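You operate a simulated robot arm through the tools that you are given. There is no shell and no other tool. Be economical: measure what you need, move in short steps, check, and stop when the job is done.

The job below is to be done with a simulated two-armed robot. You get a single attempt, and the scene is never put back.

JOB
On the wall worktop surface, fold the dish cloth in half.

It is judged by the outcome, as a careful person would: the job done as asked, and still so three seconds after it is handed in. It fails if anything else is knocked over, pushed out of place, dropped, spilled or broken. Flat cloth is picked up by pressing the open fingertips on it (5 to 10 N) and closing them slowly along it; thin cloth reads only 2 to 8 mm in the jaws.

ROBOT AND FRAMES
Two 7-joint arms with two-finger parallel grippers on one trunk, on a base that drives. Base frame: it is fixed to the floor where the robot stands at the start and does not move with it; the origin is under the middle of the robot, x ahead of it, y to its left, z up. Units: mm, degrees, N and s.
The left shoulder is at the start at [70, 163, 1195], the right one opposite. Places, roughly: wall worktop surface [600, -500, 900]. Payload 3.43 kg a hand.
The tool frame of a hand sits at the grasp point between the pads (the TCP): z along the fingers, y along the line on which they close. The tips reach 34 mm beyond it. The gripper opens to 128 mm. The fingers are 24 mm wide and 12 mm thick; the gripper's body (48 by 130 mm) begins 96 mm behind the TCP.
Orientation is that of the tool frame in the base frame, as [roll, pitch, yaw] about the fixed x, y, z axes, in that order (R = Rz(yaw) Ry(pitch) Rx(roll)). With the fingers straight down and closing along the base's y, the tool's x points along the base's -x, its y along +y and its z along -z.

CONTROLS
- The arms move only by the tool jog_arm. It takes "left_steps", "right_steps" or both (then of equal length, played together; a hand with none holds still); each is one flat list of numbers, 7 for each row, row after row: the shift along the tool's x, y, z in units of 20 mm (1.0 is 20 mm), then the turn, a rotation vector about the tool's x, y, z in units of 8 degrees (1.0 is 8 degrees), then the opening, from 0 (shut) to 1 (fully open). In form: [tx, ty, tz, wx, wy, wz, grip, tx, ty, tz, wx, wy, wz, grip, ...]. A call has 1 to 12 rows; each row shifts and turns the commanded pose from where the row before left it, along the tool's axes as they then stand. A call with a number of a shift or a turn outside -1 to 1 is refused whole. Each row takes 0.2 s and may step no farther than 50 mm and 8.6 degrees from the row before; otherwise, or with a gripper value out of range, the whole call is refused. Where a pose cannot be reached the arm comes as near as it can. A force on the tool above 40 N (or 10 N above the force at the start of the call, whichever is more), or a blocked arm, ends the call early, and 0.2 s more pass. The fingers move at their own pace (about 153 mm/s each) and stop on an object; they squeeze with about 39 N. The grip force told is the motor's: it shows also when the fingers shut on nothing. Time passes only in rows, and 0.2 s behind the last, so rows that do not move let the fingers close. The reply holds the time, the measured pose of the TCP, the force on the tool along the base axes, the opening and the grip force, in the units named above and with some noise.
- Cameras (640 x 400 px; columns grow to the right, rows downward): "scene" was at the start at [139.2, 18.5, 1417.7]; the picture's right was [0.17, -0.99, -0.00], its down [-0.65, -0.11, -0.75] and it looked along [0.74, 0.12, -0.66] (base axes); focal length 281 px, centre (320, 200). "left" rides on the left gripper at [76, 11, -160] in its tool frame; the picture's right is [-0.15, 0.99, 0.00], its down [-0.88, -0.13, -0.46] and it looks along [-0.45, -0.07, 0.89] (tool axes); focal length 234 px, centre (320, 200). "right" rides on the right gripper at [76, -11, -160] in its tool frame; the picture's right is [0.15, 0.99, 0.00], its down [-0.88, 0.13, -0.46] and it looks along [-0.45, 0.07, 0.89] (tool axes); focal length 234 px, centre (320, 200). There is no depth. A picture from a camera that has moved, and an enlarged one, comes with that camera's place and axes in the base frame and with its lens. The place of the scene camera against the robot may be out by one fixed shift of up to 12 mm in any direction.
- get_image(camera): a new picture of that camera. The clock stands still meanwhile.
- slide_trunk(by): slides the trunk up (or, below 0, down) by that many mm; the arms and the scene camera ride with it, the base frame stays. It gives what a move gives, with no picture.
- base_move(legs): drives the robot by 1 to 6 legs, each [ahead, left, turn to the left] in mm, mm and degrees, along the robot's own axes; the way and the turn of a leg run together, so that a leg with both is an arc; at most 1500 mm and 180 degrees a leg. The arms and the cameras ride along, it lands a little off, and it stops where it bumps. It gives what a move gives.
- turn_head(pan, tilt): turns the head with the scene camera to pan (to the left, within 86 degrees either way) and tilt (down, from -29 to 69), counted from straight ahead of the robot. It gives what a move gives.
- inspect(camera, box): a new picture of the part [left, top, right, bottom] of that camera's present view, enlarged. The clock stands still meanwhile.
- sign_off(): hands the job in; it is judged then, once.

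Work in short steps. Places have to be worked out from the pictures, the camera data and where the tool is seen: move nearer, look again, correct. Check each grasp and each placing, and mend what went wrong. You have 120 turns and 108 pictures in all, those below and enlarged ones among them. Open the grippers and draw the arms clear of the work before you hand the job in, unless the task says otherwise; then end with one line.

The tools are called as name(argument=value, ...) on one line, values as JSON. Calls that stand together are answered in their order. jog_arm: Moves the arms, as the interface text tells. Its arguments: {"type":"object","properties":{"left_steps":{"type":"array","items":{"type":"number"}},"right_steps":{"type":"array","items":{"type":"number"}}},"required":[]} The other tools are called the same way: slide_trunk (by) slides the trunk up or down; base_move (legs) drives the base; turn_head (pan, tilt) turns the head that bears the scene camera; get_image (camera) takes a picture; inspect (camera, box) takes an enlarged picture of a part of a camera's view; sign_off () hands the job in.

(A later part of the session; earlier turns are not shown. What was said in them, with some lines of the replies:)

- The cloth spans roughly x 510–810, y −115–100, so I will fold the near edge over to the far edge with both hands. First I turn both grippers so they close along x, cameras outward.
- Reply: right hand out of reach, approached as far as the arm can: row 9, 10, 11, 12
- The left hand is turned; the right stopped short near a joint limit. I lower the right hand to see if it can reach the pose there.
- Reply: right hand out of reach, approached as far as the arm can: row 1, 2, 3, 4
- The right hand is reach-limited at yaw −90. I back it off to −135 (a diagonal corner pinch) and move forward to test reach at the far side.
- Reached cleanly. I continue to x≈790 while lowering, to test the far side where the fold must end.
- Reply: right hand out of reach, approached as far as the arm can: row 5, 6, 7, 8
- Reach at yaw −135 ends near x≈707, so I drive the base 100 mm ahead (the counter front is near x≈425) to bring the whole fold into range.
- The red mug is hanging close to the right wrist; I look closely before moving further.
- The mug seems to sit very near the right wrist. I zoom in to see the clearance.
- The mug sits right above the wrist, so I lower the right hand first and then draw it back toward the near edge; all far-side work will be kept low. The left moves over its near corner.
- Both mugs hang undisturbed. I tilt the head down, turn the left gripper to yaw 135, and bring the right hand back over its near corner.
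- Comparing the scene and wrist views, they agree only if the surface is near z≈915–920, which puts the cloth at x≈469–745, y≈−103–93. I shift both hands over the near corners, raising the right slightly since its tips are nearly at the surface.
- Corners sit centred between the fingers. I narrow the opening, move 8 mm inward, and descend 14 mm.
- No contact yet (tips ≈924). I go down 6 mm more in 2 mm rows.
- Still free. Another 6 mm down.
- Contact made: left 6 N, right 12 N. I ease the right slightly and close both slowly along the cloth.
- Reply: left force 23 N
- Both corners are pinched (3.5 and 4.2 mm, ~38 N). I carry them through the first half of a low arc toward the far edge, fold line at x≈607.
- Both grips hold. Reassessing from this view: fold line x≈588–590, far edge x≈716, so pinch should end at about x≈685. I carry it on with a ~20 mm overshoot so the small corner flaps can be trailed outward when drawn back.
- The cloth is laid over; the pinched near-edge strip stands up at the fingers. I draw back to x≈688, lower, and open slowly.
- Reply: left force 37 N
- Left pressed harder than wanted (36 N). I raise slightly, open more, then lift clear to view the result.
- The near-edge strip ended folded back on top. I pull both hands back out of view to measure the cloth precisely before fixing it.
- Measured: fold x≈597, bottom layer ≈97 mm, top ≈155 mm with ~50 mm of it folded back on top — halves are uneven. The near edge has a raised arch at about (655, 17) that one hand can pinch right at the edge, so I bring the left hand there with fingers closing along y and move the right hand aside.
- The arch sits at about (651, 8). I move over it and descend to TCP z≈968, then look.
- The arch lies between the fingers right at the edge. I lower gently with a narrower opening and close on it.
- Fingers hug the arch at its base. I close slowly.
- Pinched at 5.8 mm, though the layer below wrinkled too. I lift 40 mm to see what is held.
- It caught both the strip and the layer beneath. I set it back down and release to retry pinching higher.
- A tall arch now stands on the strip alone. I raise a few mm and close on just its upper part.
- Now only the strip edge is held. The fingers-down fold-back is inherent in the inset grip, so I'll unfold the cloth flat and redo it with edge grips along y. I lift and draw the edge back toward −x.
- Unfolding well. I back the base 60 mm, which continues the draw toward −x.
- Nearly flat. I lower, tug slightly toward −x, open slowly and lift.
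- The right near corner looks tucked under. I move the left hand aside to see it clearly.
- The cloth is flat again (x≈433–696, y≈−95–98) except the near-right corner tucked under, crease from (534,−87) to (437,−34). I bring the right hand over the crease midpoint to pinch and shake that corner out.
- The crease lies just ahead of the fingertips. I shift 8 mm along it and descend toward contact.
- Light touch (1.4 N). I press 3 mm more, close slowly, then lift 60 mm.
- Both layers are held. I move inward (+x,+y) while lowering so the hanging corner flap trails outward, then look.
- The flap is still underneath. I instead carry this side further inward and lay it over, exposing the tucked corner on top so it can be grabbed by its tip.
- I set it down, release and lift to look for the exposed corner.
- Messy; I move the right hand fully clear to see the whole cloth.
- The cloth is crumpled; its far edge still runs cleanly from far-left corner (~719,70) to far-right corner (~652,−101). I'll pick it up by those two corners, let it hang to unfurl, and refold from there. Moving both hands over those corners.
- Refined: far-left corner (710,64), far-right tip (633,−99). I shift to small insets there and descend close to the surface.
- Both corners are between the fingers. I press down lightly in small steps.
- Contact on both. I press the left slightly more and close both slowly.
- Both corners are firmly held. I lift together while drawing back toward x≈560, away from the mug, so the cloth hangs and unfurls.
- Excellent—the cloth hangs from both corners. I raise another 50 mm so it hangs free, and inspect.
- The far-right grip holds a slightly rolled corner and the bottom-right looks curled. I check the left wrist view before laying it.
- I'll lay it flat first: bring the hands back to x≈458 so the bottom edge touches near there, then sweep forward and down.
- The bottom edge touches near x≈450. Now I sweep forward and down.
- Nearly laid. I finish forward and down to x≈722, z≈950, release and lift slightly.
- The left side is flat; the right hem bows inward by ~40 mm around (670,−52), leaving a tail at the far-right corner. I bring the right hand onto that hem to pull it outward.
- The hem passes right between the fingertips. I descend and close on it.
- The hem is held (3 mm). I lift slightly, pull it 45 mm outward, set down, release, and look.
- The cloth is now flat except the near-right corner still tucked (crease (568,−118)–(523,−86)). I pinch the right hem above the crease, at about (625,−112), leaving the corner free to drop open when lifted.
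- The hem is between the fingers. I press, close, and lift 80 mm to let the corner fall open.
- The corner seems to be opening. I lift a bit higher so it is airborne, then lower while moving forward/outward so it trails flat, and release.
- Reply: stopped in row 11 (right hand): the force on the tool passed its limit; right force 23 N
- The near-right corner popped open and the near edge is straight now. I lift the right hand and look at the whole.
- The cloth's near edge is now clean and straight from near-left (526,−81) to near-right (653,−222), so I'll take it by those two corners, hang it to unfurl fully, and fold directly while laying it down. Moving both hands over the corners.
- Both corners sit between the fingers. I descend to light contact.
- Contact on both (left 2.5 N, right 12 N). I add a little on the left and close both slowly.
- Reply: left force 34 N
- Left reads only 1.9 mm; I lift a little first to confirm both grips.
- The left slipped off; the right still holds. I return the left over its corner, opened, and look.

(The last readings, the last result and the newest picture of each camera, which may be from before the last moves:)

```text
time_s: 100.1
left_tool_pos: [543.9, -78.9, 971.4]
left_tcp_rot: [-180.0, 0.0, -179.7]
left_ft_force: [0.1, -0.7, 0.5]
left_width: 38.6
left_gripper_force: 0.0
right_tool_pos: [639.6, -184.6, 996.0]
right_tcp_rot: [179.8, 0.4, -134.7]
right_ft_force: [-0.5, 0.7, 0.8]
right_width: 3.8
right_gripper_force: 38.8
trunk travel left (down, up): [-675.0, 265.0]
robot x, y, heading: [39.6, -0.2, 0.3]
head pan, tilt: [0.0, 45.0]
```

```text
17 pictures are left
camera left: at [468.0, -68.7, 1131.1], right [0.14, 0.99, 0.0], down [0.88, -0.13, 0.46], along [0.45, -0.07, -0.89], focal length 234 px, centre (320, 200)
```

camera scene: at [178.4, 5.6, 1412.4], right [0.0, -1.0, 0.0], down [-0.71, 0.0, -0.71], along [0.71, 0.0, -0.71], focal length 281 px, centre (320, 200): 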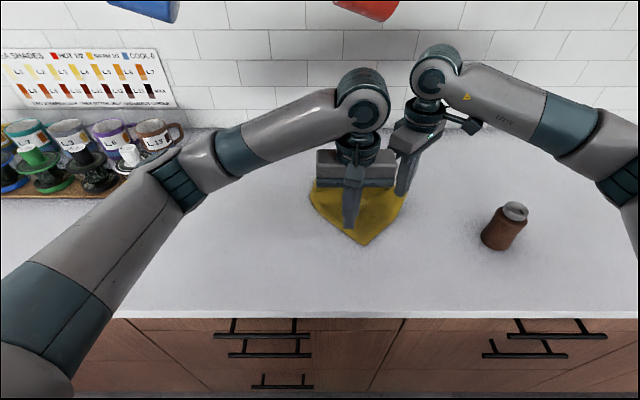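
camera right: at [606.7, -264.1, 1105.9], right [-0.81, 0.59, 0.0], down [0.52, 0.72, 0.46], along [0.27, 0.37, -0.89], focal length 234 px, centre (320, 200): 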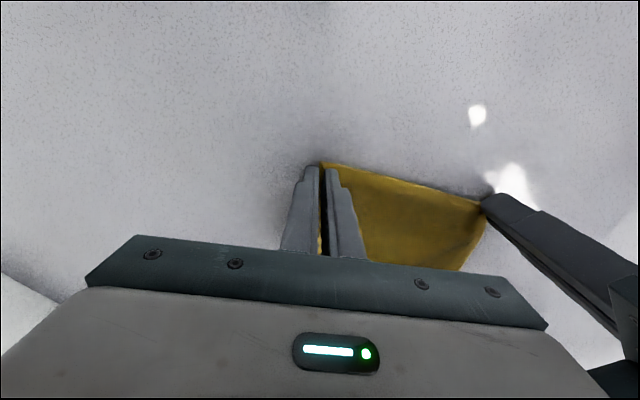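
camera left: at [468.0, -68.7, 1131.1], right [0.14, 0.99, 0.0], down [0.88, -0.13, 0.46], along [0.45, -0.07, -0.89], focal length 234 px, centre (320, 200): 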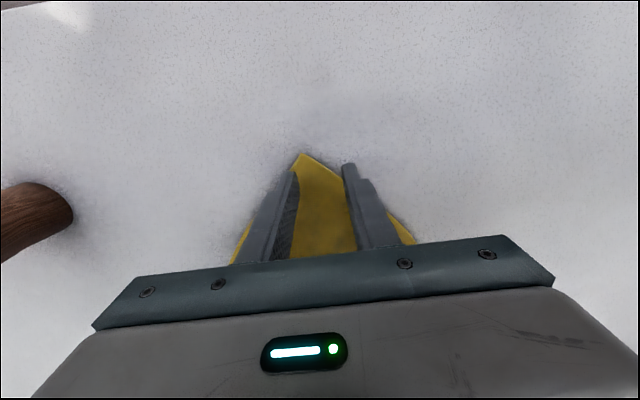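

The corner sits ~15 mm to the −y side. I shift there with a deeper inset and descend to contact.

jog_arm(left_steps=[-0.5, -0.55, 0.3, 0, 0, 0, 0.26, 0, 0, 0.4, 0, 0, 0, 0.26, 0, 0, 0.3, 0, 0, 0, 0.26, 0, 0, 0.15, 0, 0, 0, 0.26, 0, 0, 0.08, 0, 0, 0, 0.26])

```text
time_s: 101.3
left_tool_pos: [554.7, -91.6, 949.3]
left_tcp_rot: [180.0, 0.1, 180.0]
left_ft_force: [-17.1, 11.9, 14.4]
left_width: 33.6
left_gripper_force: 0.1
right_tool_pos: [640.4, -185.1, 996.1]
right_tcp_rot: [-180.0, 0.4, -134.9]
right_ft_force: [16.9, -13.5, -11.2]
right_width: 3.8
right_gripper_force: 37.9
trunk travel left (down, up): [-675.0, 265.0]
robot x, y, heading: [41.7, -1.1, -0.1]
head pan, tilt: [0.0, 45.0]
```

The two gripper bodies are touching (equal and opposite forces). I back the left off upward and turn it to yaw 135 so its narrow side faces the right hand.

jog_arm(left_steps=[0.6, 0.6, -0.5, 0, 0, 0, 0.3, 0, 0.3, -1, 0, 0, 0, 0.3, 0, 0, 0, 0, 0, 0.9375, 0.3, 0, 0, 0, 0, 0, 0.9375, 0.3, 0, 0, 0, 0, 0, 0.9375, 0.3, 0, 0, 0, 0, 0, 0.9375, 0.3, 0, 0, 0, 0, 0, 0.9375, 0.3, 0, 0, 0, 0, 0, 0.9375, 0.3])

get_image(camera="left")

```text
time_s: 103.1
left_tool_pos: [542.4, -73.5, 977.2]
left_tcp_rot: [179.9, 0.0, 135.0]
left_ft_force: [-0.4, 0.2, 0.5]
left_width: 38.4
left_gripper_force: 0.2
right_tool_pos: [641.0, -184.2, 994.6]
right_tcp_rot: [179.9, 0.4, -134.8]
right_ft_force: [-0.5, -0.7, 0.0]
right_width: 3.7
right_gripper_force: 38.1
trunk travel left (down, up): [-675.0, 265.0]
robot x, y, heading: [37.8, -1.6, 0.4]
head pan, tilt: [0.0, 45.0]
```

```text
16 pictures are left
camera left: at [496.4, -12.2, 1137.1], right [0.8, 0.6, 0.0], down [0.53, -0.71, 0.46], along [0.27, -0.37, -0.89], focal length 234 px, centre (320, 200)
```

left: 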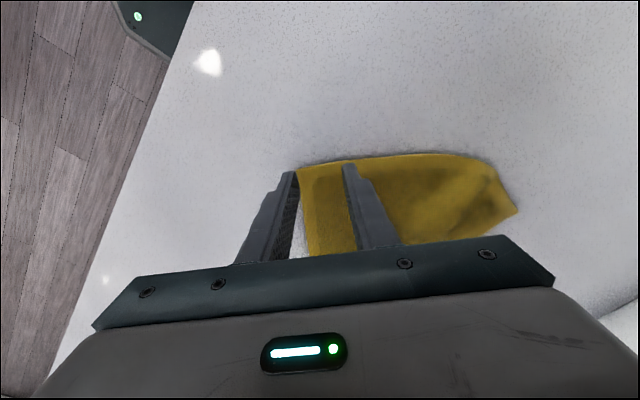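

The corner is visible at the fingers' left tip. I shift slightly onto the cloth and descend to contact.

jog_arm(left_steps=[-0.4, 0.25, 0.4, 0, 0, 0, 0.24, 0, 0, 0.5, 0, 0, 0, 0.24, 0, 0, 0.4, 0, 0, 0, 0.24, 0, 0, 0.15, 0, 0, 0, 0.24, 0, 0, 0.08, 0, 0, 0, 0.24])

```text
time_s: 104.3
left_tool_pos: [551.1, -76.1, 947.2]
left_tcp_rot: [179.9, 0.3, 135.3]
left_ft_force: [2.3, -0.9, 13.4]
left_width: 30.8
left_gripper_force: 0.0
right_tool_pos: [639.1, -184.3, 997.2]
right_tcp_rot: [179.9, 0.4, -134.8]
right_ft_force: [0.0, 0.7, 0.0]
right_width: 3.9
right_gripper_force: 38.5
trunk travel left (down, up): [-675.0, 265.0]
robot x, y, heading: [42.1, -0.5, 0.1]
head pan, tilt: [0.0, 45.0]
```

Good contact at 13 N with no hand-to-hand force. I close the left slowly and lift a little.

jog_arm(left_steps=[0, 0, -0.03, 0, 0, 0, 0.22, 0, 0, 0, 0, 0, 0, 0.18, 0, 0, 0, 0, 0, 0, 0.15, 0, 0, 0, 0, 0, 0, 0.12, 0, 0, 0, 0, 0, 0, 0.09, 0, 0, 0, 0, 0, 0, 0.06, 0, 0, 0, 0, 0, 0, 0.03, 0, 0, 0, 0, 0, 0, 0, 0, 0, 0, 0, 0, 0, 0, 0, 0, -0.8, 0, 0, 0, 0, 0, 0, -1, 0, 0, 0, 0])

get_image(camera="left")

```text
time_s: 106.7
left_tool_pos: [550.1, -75.4, 983.4]
left_tcp_rot: [179.9, -0.1, 135.3]
left_ft_force: [-0.4, 0.4, 0.7]
left_width: 3.6
left_gripper_force: 38.3
right_tool_pos: [639.1, -185.3, 996.1]
right_tcp_rot: [179.8, 0.2, -134.7]
right_ft_force: [0.2, 0.3, 0.4]
right_width: 4.0
right_gripper_force: 38.4
trunk travel left (down, up): [-675.0, 265.0]
robot x, y, heading: [43.7, -3.8, 0.3]
head pan, tilt: [0.0, 45.0]
```

```text
15 pictures are left
camera left: at [504.6, -14.2, 1142.8], right [0.8, 0.6, 0.0], down [0.53, -0.71, 0.46], along [0.27, -0.36, -0.89], focal length 234 px, centre (320, 200)
```

left: 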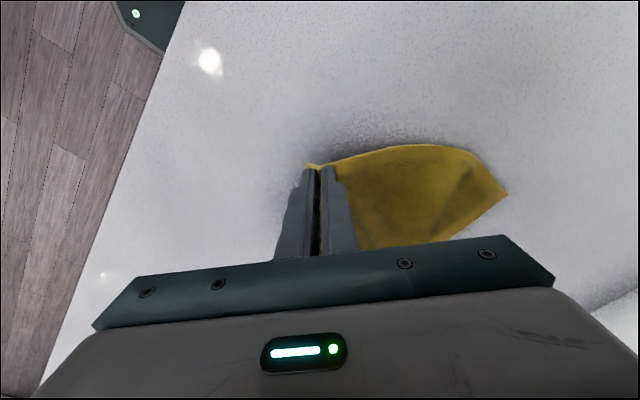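

Both corners are held (3.6 and 4.0 mm). I lift and swing the hands level so the cloth hangs with its edge along y.

jog_arm(left_steps=[0.471, 0.412, -0.967, 0, 0, 0, 0, 0.471, 0.412, -0.967, 0, 0, 0, 0, 0.471, 0.412, -0.967, 0, 0, 0, 0, 0.471, 0.412, -0.967, 0, 0, 0, 0, 0.471, 0.412, -0.967, 0, 0, 0, 0, 0.471, 0.412, -0.967, 0, 0, 0, 0, 0.471, 0.412, -0.967, 0, 0, 0, 0, 0.471, 0.412, -0.967, 0, 0, 0, 0, 0.471, 0.412, -0.967, 0, 0, 0, 0, 0.471, 0.412, -0.967, 0, 0, 0, 0, 0.471, 0.412, -0.967, 0, 0, 0, 0, 0.471, 0.412, -0.967, 0, 0, 0, 0], right_steps=[-0.018, 0.6, -0.912, 0, 0, 0, 0, -0.018, 0.6, -0.912, 0, 0, 0, 0, -0.018, 0.6, -0.912, 0, 0, 0, 0, -0.018, 0.6, -0.912, 0, 0, 0, 0, -0.018, 0.6, -0.912, 0, 0, 0, 0, -0.018, 0.6, -0.912, 0, 0, 0, 0, -0.018, 0.6, -0.912, 0, 0, 0, 0, -0.018, 0.6, -0.912, 0, 0, 0, 0, -0.018, 0.6, -0.912, 0, 0, 0, 0, -0.018, 0.6, -0.912, 0, 0, 0, 0, -0.018, 0.6, -0.912, 0, 0, 0, 0, -0.018, 0.6, -0.912, 0, 0, 0, 0])

get_image(camera="scene")

```text
time_s: 109.3
left_tool_pos: [539.2, 76.3, 1217.0]
left_tcp_rot: [180.0, 0.0, 135.1]
left_ft_force: [-1.1, -0.5, 0.3]
left_width: 3.3
left_gripper_force: 37.7
right_tool_pos: [540.0, -77.2, 1212.2]
right_tcp_rot: [180.0, 0.3, -134.8]
right_ft_force: [0.4, 0.6, 0.0]
right_width: 3.9
right_gripper_force: 38.4
trunk travel left (down, up): [-675.0, 265.0]
robot x, y, heading: [40.5, -5.6, -0.0]
head pan, tilt: [0.0, 45.0]
```

```text
14 pictures are left
camera scene: at [177.1, 6.2, 1412.6], right [0.0, -1.0, 0.0], down [-0.71, 0.0, -0.71], along [0.71, 0.0, -0.71], focal length 281 px, centre (320, 200)
```

scene: 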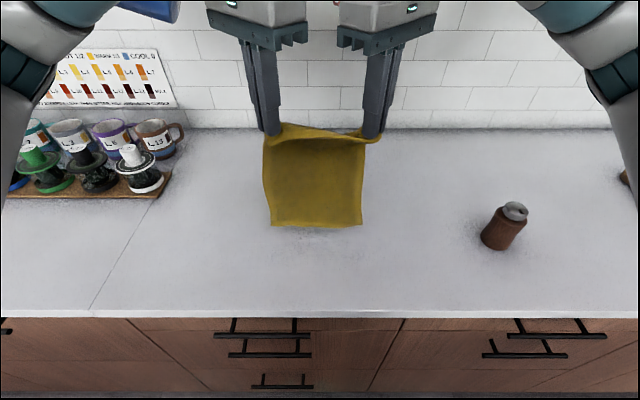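

The cloth hangs cleanly, fully unfurled. I draw back to x≈450, widen slightly, and lower until the bottom edge just touches.

jog_arm(left_steps=[0.5, -0.5, 0, 0, 0, 0, 0, 0.636, -0.636, 0, 0, 0, 0, 0, 0.78, -0.5, 0, 0, 0, 0, 0, 0.636, -0.636, 0, 0, 0, 0, 0, 0.636, -0.636, 0.3, 0, 0, 0, 0, 0.2, -0.2, 0.5, 0, 0, 0, 0, 0, 0, 0.5, 0, 0, 0, 0, 0, 0, 0, 0, 0, 0, 0], right_steps=[0.5, 0.5, 0, 0, 0, 0, 0, 0.636, 0.636, 0, 0, 0, 0, 0, 0.78, 0.5, 0, 0, 0, 0, 0, 0.636, 0.636, 0, 0, 0, 0, 0, 0.636, 0.636, 0.2, 0, 0, 0, 0, 0.2, 0.2, 0.4, 0, 0, 0, 0, 0, 0, 0.4, 0, 0, 0, 0, 0, 0, 0, 0, 0, 0, 0])

get_image(camera="scene")

```text
time_s: 111.1
left_tool_pos: [449.2, 79.4, 1188.8]
left_tcp_rot: [-179.9, 0.0, 135.2]
left_ft_force: [0.0, -0.3, 0.0]
left_width: 3.3
left_gripper_force: 38.0
right_tool_pos: [447.1, -80.7, 1192.4]
right_tcp_rot: [179.9, 0.3, -134.8]
right_ft_force: [0.2, 0.7, 0.0]
right_width: 3.9
right_gripper_force: 38.7
trunk travel left (down, up): [-675.0, 265.0]
robot x, y, heading: [42.3, -0.0, 0.0]
head pan, tilt: [0.0, 45.0]
```

```text
13 pictures are left
camera scene: at [178.1, 4.9, 1412.6], right [0.0, -1.0, 0.0], down [-0.71, 0.0, -0.71], along [0.71, 0.0, -0.71], focal length 281 px, centre (320, 200)
```

scene: 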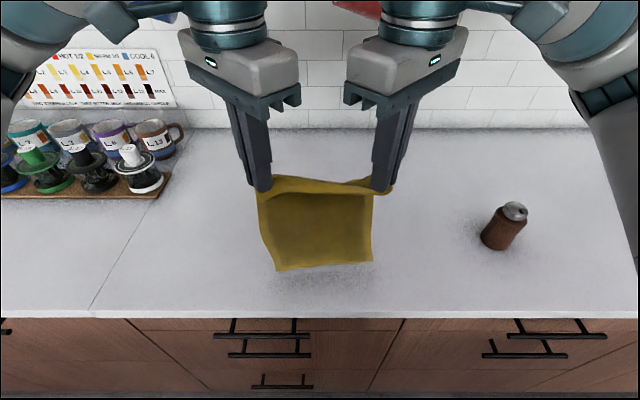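

Just above the surface. I lower and then move diagonally forward-down, keeping the hanging part vertical so the lower half is laid without dragging.

jog_arm(left_steps=[-0.1, 0.1, 0.75, 0, 0, 0, 0, -0.35, 0.35, 0.6, 0, 0, 0, 0, -0.583, 0.583, 0.75, 0, 0, 0, 0, -0.583, 0.583, 0.8, 0, 0, 0, 0, -0.583, 0.583, 0.8, 0, 0, 0, 0, -0.583, 0.583, 0.8, 0, 0, 0, 0, -0.583, 0.583, 0.8, 0, 0, 0, 0, -0.583, 0.583, 0.8, 0, 0, 0, 0, -0.583, 0.583, 0.8, 0, 0, 0, 0], right_steps=[-0.1, -0.1, 0.8, 0, 0, 0, 0, -0.35, -0.35, 0.65, 0, 0, 0, 0, -0.583, -0.583, 0.8, 0, 0, 0, 0, -0.583, -0.583, 0.8, 0, 0, 0, 0, -0.583, -0.583, 0.8, 0, 0, 0, 0, -0.583, -0.583, 0.8, 0, 0, 0, 0, -0.583, -0.583, 0.8, 0, 0, 0, 0, -0.583, -0.583, 0.8, 0, 0, 0, 0, -0.583, -0.583, 0.8, 0, 0, 0, 0])

get_image(camera="scene")

```text
time_s: 113.1
left_tool_pos: [580.0, 81.2, 1051.2]
left_tcp_rot: [-180.0, 0.1, 135.2]
left_ft_force: [0.3, -0.6, -0.5]
left_width: 3.3
left_gripper_force: 38.1
right_tool_pos: [578.2, -80.0, 1052.0]
right_tcp_rot: [179.9, 0.3, -134.7]
right_ft_force: [-1.1, 0.5, -0.2]
right_width: 3.8
right_gripper_force: 38.2
trunk travel left (down, up): [-675.0, 265.0]
robot x, y, heading: [38.0, -0.5, -0.2]
head pan, tilt: [0.0, 45.0]
```

```text
12 pictures are left
camera scene: at [179.8, 4.8, 1412.5], right [0.0, -1.0, 0.0], down [-0.71, 0.0, -0.71], along [0.71, 0.0, -0.71], focal length 281 px, centre (320, 200)
```

scene: 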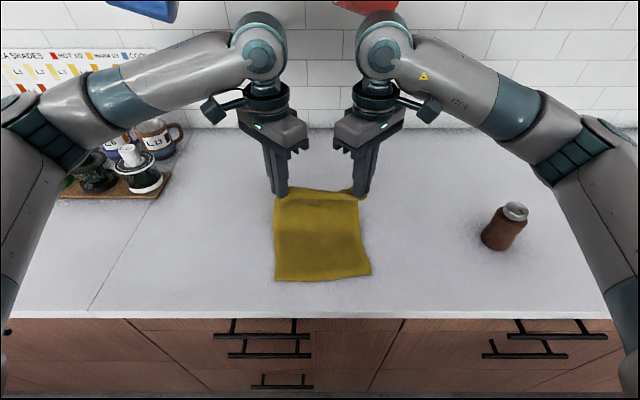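

The lower half is laid (edge at x≈450, fold line ≈578) with hands right above the fold line. Now I carry the held edge back over in an arc to land on the lower edge.

jog_arm(left_steps=[0.771, -0.771, 0.1, 0, 0, 0, 0, 0.742, -0.742, 0.3, 0, 0, 0, 0, 0.686, -0.686, 0.485, 0, 0, 0, 0, 0.6, -0.6, 0.645, 0, 0, 0, 0, 0.491, -0.491, 0.785, 0, 0, 0, 0, 0.368, -0.368, 0.9, 0, 0, 0, 0, 0.226, -0.226, 0.95, 0, 0, 0, 0, 0.074, -0.074, 0.75, 0, 0, 0, 0], right_steps=[0.771, 0.771, 0.1, 0, 0, 0, 0, 0.742, 0.742, 0.3, 0, 0, 0, 0, 0.686, 0.686, 0.485, 0, 0, 0, 0, 0.6, 0.6, 0.645, 0, 0, 0, 0, 0.491, 0.491, 0.785, 0, 0, 0, 0, 0.368, 0.368, 0.9, 0, 0, 0, 0, 0.226, 0.226, 0.95, 0, 0, 0, 0, 0.074, 0.074, 0.75, 0, 0, 0, 0])

get_image(camera="scene")

```text
time_s: 114.9
left_tool_pos: [466.0, 79.9, 954.8]
left_tcp_rot: [179.9, 0.2, 135.2]
left_ft_force: [0.4, -0.9, 10.5]
left_width: 3.4
left_gripper_force: 37.5
right_tool_pos: [463.2, -79.9, 954.1]
right_tcp_rot: [-179.9, 0.4, -134.8]
right_ft_force: [1.0, 0.3, 1.0]
right_width: 3.6
right_gripper_force: 38.3
trunk travel left (down, up): [-675.0, 265.0]
robot x, y, heading: [44.4, 1.9, -0.0]
head pan, tilt: [0.0, 45.0]
```

```text
11 pictures are left
camera scene: at [177.5, 4.7, 1413.1], right [0.0, -1.0, 0.0], down [-0.71, 0.0, -0.71], along [0.71, 0.0, -0.71], focal length 281 px, centre (320, 200)
```

scene: 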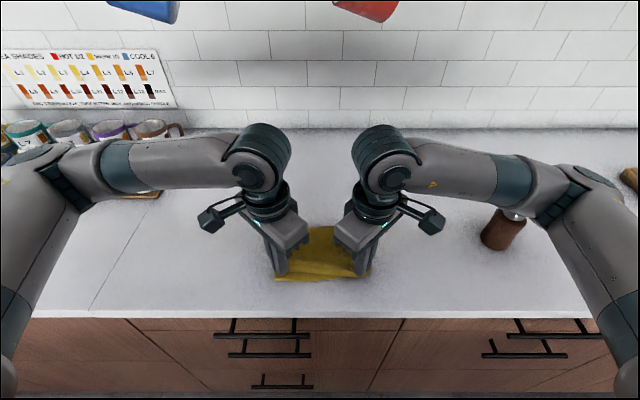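

inspect(camera="scene", box=[250, 200, 400, 300])

```text
4.00 times, centred on (325, 250) of scene
camera zoom: at [177.5, 4.7, 1413.1], right [0.0, -1.0, 0.0], down [-0.71, 0.0, -0.71], along [0.71, 0.0, -0.71], focal length 1125 px, centre (300, 0)
```

zoom: 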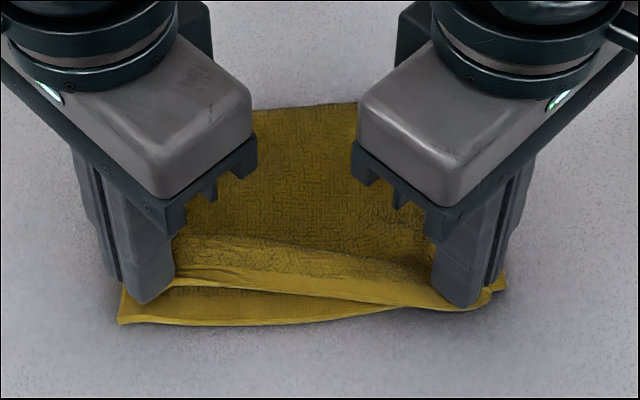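

The top edge is nearly aligned; the left end lags ~18 mm. I nudge the left hand 14 mm further, then open both slowly and lift off.

jog_arm(left_steps=[0.25, -0.25, -0.2, 0, 0, 0, 0, 0.25, -0.25, 0.1, 0, 0, 0, 0, 0, 0, 0.05, 0, 0, 0, 0.04, 0, 0, 0, 0, 0, 0, 0.08, 0, 0, 0, 0, 0, 0, 0.14, 0, 0, 0, 0, 0, 0, 0.22, 0, 0, -0.4, 0, 0, 0, 0.26, 0, 0, -0.8, 0, 0, 0, 0.26, 0, 0, -1, 0, 0, 0, 0.26], right_steps=[0, 0, 0, 0, 0, 0, 0, 0, 0, 0.1, 0, 0, 0, 0, 0, 0, 0, 0, 0, 0, 0.04, 0, 0, 0, 0, 0, 0, 0.08, 0, 0, 0, 0, 0, 0, 0.14, 0, 0, 0, 0, 0, 0, 0.22, 0, 0, -0.4, 0, 0, 0, 0.26, 0, 0, -0.8, 0, 0, 0, 0.26, 0, 0, -1, 0, 0, 0, 0.26])

inspect(camera="scene", box=[240, 190, 400, 300])

```text
time_s: 116.9
left_tool_pos: [450.5, 77.9, 998.2]
left_tcp_rot: [-180.0, 0.1, 135.2]
left_ft_force: [-1.1, 0.1, 0.2]
left_width: 33.3
left_gripper_force: 0.0
right_tool_pos: [464.3, -82.4, 997.3]
right_tcp_rot: [179.9, 0.3, -134.7]
right_ft_force: [-0.5, 0.0, 0.3]
right_width: 33.1
right_gripper_force: 0.0
trunk travel left (down, up): [-675.0, 265.0]
robot x, y, heading: [43.7, -1.8, 0.3]
head pan, tilt: [0.0, 45.0]
```

```text
3.64 times, centred on (320, 245) of scene
camera zoom: at [177.8, 4.6, 1412.5], right [0.0, -1.0, 0.0], down [-0.71, 0.0, -0.71], along [0.71, 0.0, -0.71], focal length 1022 px, centre (320, 36)
```

zoom: 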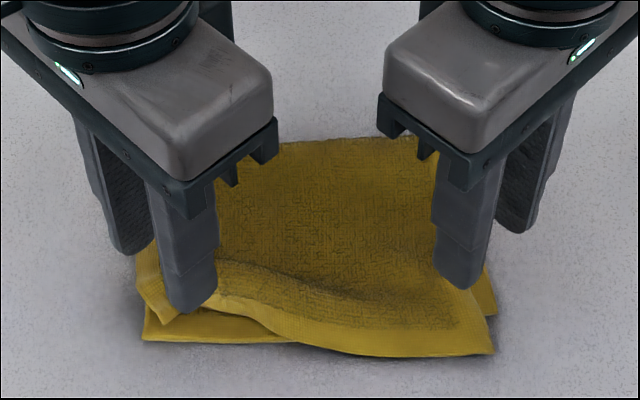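

Right half lies well. I move both hands outward and clear to see the whole result.

jog_arm(left_steps=[0, 0, -1, 0, 0, 0, 0.26, 0.7, 0.7, -0.5, 0, 0, 0, 0.26, 0.7, 0.7, 0, 0, 0, 0, 0.26, 0.7, 0.7, 0, 0, 0, 0, 0.26, 0.7, 0.7, 0, 0, 0, 0, 0.26, 0.7, 0.7, 0, 0, 0, 0, 0.26], right_steps=[0, 0, -1, 0, 0, 0, 0.26, 0.7, -0.7, -0.5, 0, 0, 0, 0.26, 0.7, -0.7, 0, 0, 0, 0, 0.26, 0.7, -0.7, 0, 0, 0, 0, 0.26, 0.7, -0.7, 0, 0, 0, 0, 0.26, 0.7, -0.7, 0, 0, 0, 0, 0.26])

inspect(camera="scene", box=[240, 190, 400, 300])

```text
time_s: 118.3
left_tool_pos: [449.5, 175.7, 1028.5]
left_tcp_rot: [-180.0, 0.0, 135.1]
left_ft_force: [0.3, 0.5, -0.5]
left_width: 33.3
left_gripper_force: 0.0
right_tool_pos: [464.8, -180.1, 1024.9]
right_tcp_rot: [179.9, 0.4, -134.7]
right_ft_force: [-0.4, -0.5, 0.3]
right_width: 33.4
right_gripper_force: 0.1
trunk travel left (down, up): [-675.0, 265.0]
robot x, y, heading: [42.3, 1.7, -0.0]
head pan, tilt: [0.0, 45.0]
```

```text
3.64 times, centred on (320, 245) of scene
camera zoom: at [177.6, 4.6, 1412.7], right [0.0, -1.0, 0.0], down [-0.71, 0.0, -0.71], along [0.71, 0.0, -0.71], focal length 1022 px, centre (320, 36)
```

zoom: 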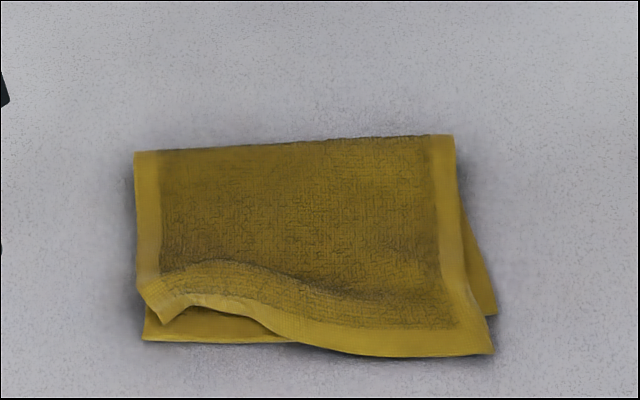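

A clean half fold; only the top-left hem is slightly raised and ~13 mm short. I'll gently press and smooth it toward the near edge with closed left fingertips.

jog_arm(left_steps=[-0.79, -0.553, 0, 0, 0, 0, 0, -0.79, -0.553, 0, 0, 0, 0, 0, -0.79, -0.553, 0, 0, 0, 0, 0, -0.79, -0.553, 0, 0, 0, 0, 0, -0.79, -0.553, 0, 0, 0, 0, 0, -0.79, -0.553, 0.5, 0, 0, 0, 0, 0, 0, 1, 0, 0, 0, 0, 0, 0, 1, 0, 0, 0, 0, 0, 0, 0.7, 0, 0, 0, 0, 0, 0, 0.3, 0, 0, 0, 0])

inspect(camera="scene", box=[240, 190, 400, 300])

```text
time_s: 120.5
left_tool_pos: [471.7, 62.8, 956.4]
left_tcp_rot: [180.0, 0.1, 135.2]
left_ft_force: [-0.1, 0.2, 1.1]
left_width: 0.0
left_gripper_force: 32.8
right_tool_pos: [465.4, -180.9, 1025.2]
right_tcp_rot: [179.8, 0.3, -134.7]
right_ft_force: [0.4, 0.0, -0.2]
right_width: 33.2
right_gripper_force: 0.1
trunk travel left (down, up): [-675.0, 265.0]
robot x, y, heading: [38.2, -0.5, 0.2]
head pan, tilt: [0.0, 45.0]
```

```text
3.64 times, centred on (320, 245) of scene
camera zoom: at [178.1, 4.9, 1412.7], right [0.0, -1.0, 0.0], down [-0.71, 0.0, -0.71], along [0.71, 0.0, -0.71], focal length 1022 px, centre (320, 36)
```

zoom: 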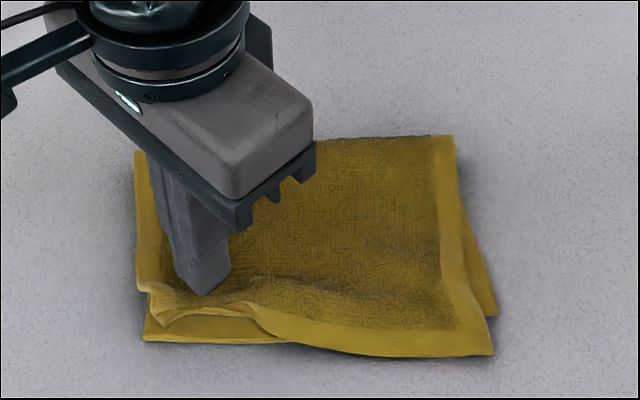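

Fingers press just behind the hem at ~1 N. I press 2 mm more, smooth 14 mm toward −x, then lift away.

jog_arm(left_steps=[0, 0, 0.1, 0, 0, 0, 0, 0.12, -0.12, 0.02, 0, 0, 0, 0, 0.12, -0.12, 0, 0, 0, 0, 0, 0.12, -0.12, 0, 0, 0, 0, 0, 0.12, -0.12, 0, 0, 0, 0, 0, 0, 0, -0.5, 0, 0, 0, 0, 0, 0, -1, 0, 0, 0, 0.2, 0, 0, -1, 0, 0, 0, 0.3, 0.8, 0.7, -0.5, 0, 0, 0, 0.3, 0.8, 0.7, 0, 0, 0, 0, 0.3, 0.8, 0.7, 0, 0, 0, 0, 0.3, 0.8, 0.7, 0, 0, 0, 0, 0.3])

inspect(camera="scene", box=[240, 190, 400, 300])

```text
time_s: 123.1
left_tool_pos: [453.9, 148.6, 1015.3]
left_tcp_rot: [180.0, 0.1, 135.0]
left_ft_force: [-0.9, 0.0, 0.4]
left_width: 38.4
left_gripper_force: 0.0
right_tool_pos: [464.6, -179.7, 1024.6]
right_tcp_rot: [-179.9, 0.2, -134.8]
right_ft_force: [-0.2, 0.6, -0.3]
right_width: 33.3
right_gripper_force: 0.1
trunk travel left (down, up): [-675.0, 265.0]
robot x, y, heading: [39.1, -0.4, 0.2]
head pan, tilt: [0.0, 45.0]
```

```text
3.64 times, centred on (320, 245) of scene
camera zoom: at [177.9, 6.1, 1412.6], right [0.0, -1.0, 0.0], down [-0.71, 0.0, -0.71], along [0.71, 0.0, -0.71], focal length 1022 px, centre (320, 36)
```

zoom: 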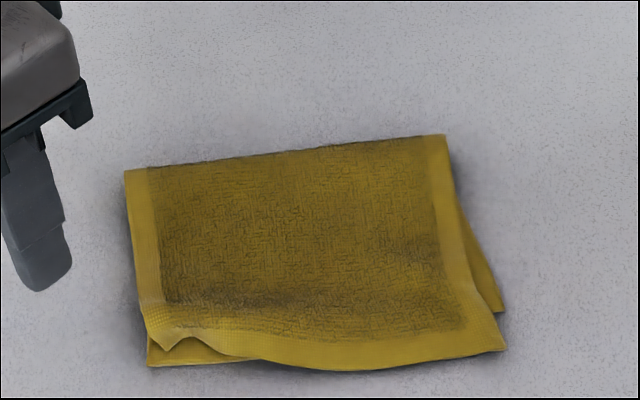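

The fold is now neat, edges and corners aligned within about a centimetre. I draw both arms further clear and check the whole scene.

jog_arm(left_steps=[0.5, 0.5, -1, 0, 0, 0, 0.5, 0.5, 0.5, -1, 0, 0, 0, 0.5, 0.5, 0.5, -1, 0, 0, 0, 0.5], right_steps=[0.2, -0.2, -1, 0, 0, 0, 0.5, 0.2, -0.2, -1, 0, 0, 0, 0.5, 0.2, -0.2, -1, 0, 0, 0, 0.5])

turn_head(pan=0, tilt=32)

get_image(camera="scene")

```text
time_s: 123.9
left_tool_pos: [453.0, 188.7, 1075.9]
left_tcp_rot: [179.9, -0.1, 135.1]
left_ft_force: [-0.3, -0.7, -0.3]
left_width: 63.9
left_gripper_force: 0.1
right_tool_pos: [463.2, -198.0, 1086.6]
right_tcp_rot: [180.0, 0.3, -134.7]
right_ft_force: [0.0, -0.5, 0.1]
right_width: 64.3
right_gripper_force: 0.0
trunk travel left (down, up): [-675.0, 265.0]
robot x, y, heading: [40.9, -0.8, -0.1]
head pan, tilt: [0.0, 45.0]
```

```text
time_s: 124.6
left_tool_pos: [452.9, 187.8, 1074.9]
left_tcp_rot: [180.0, 0.1, 135.2]
left_ft_force: [0.4, 0.8, 0.0]
left_width: 64.0
left_gripper_force: 0.1
right_tool_pos: [464.6, -198.2, 1083.9]
right_tcp_rot: [179.9, 0.3, -134.7]
right_ft_force: [0.0, 0.9, -0.2]
right_width: 63.8
right_gripper_force: 0.1
trunk travel left (down, up): [-675.0, 265.0]
robot x, y, heading: [41.2, 1.9, -0.0]
head pan, tilt: [0.0, 32.0]
```

```text
5 pictures are left
camera scene: at [186.8, 4.8, 1431.9], right [0.0, -1.0, 0.0], down [-0.53, 0.0, -0.85], along [0.85, 0.0, -0.53], focal length 281 px, centre (320, 200)
```

scene: 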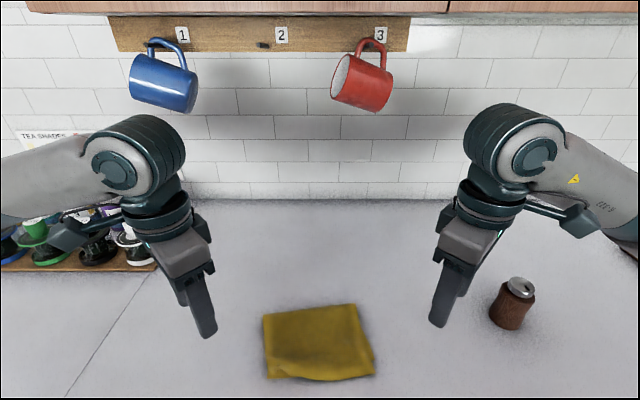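

The cloth is folded in half, the mugs, can and rack are undisturbed, and both hands are open and clear. I hand the job in.

sign_off()

```text
The job is handed in.
```

The dish cloth is folded in half on the wall worktop, with its edges lined up to within about a centimetre. It took several tries, so it sits a little closer to the front edge than where it started. Nothing else was moved: the mugs, can and rack look undisturbed, and both hands are open and clear.
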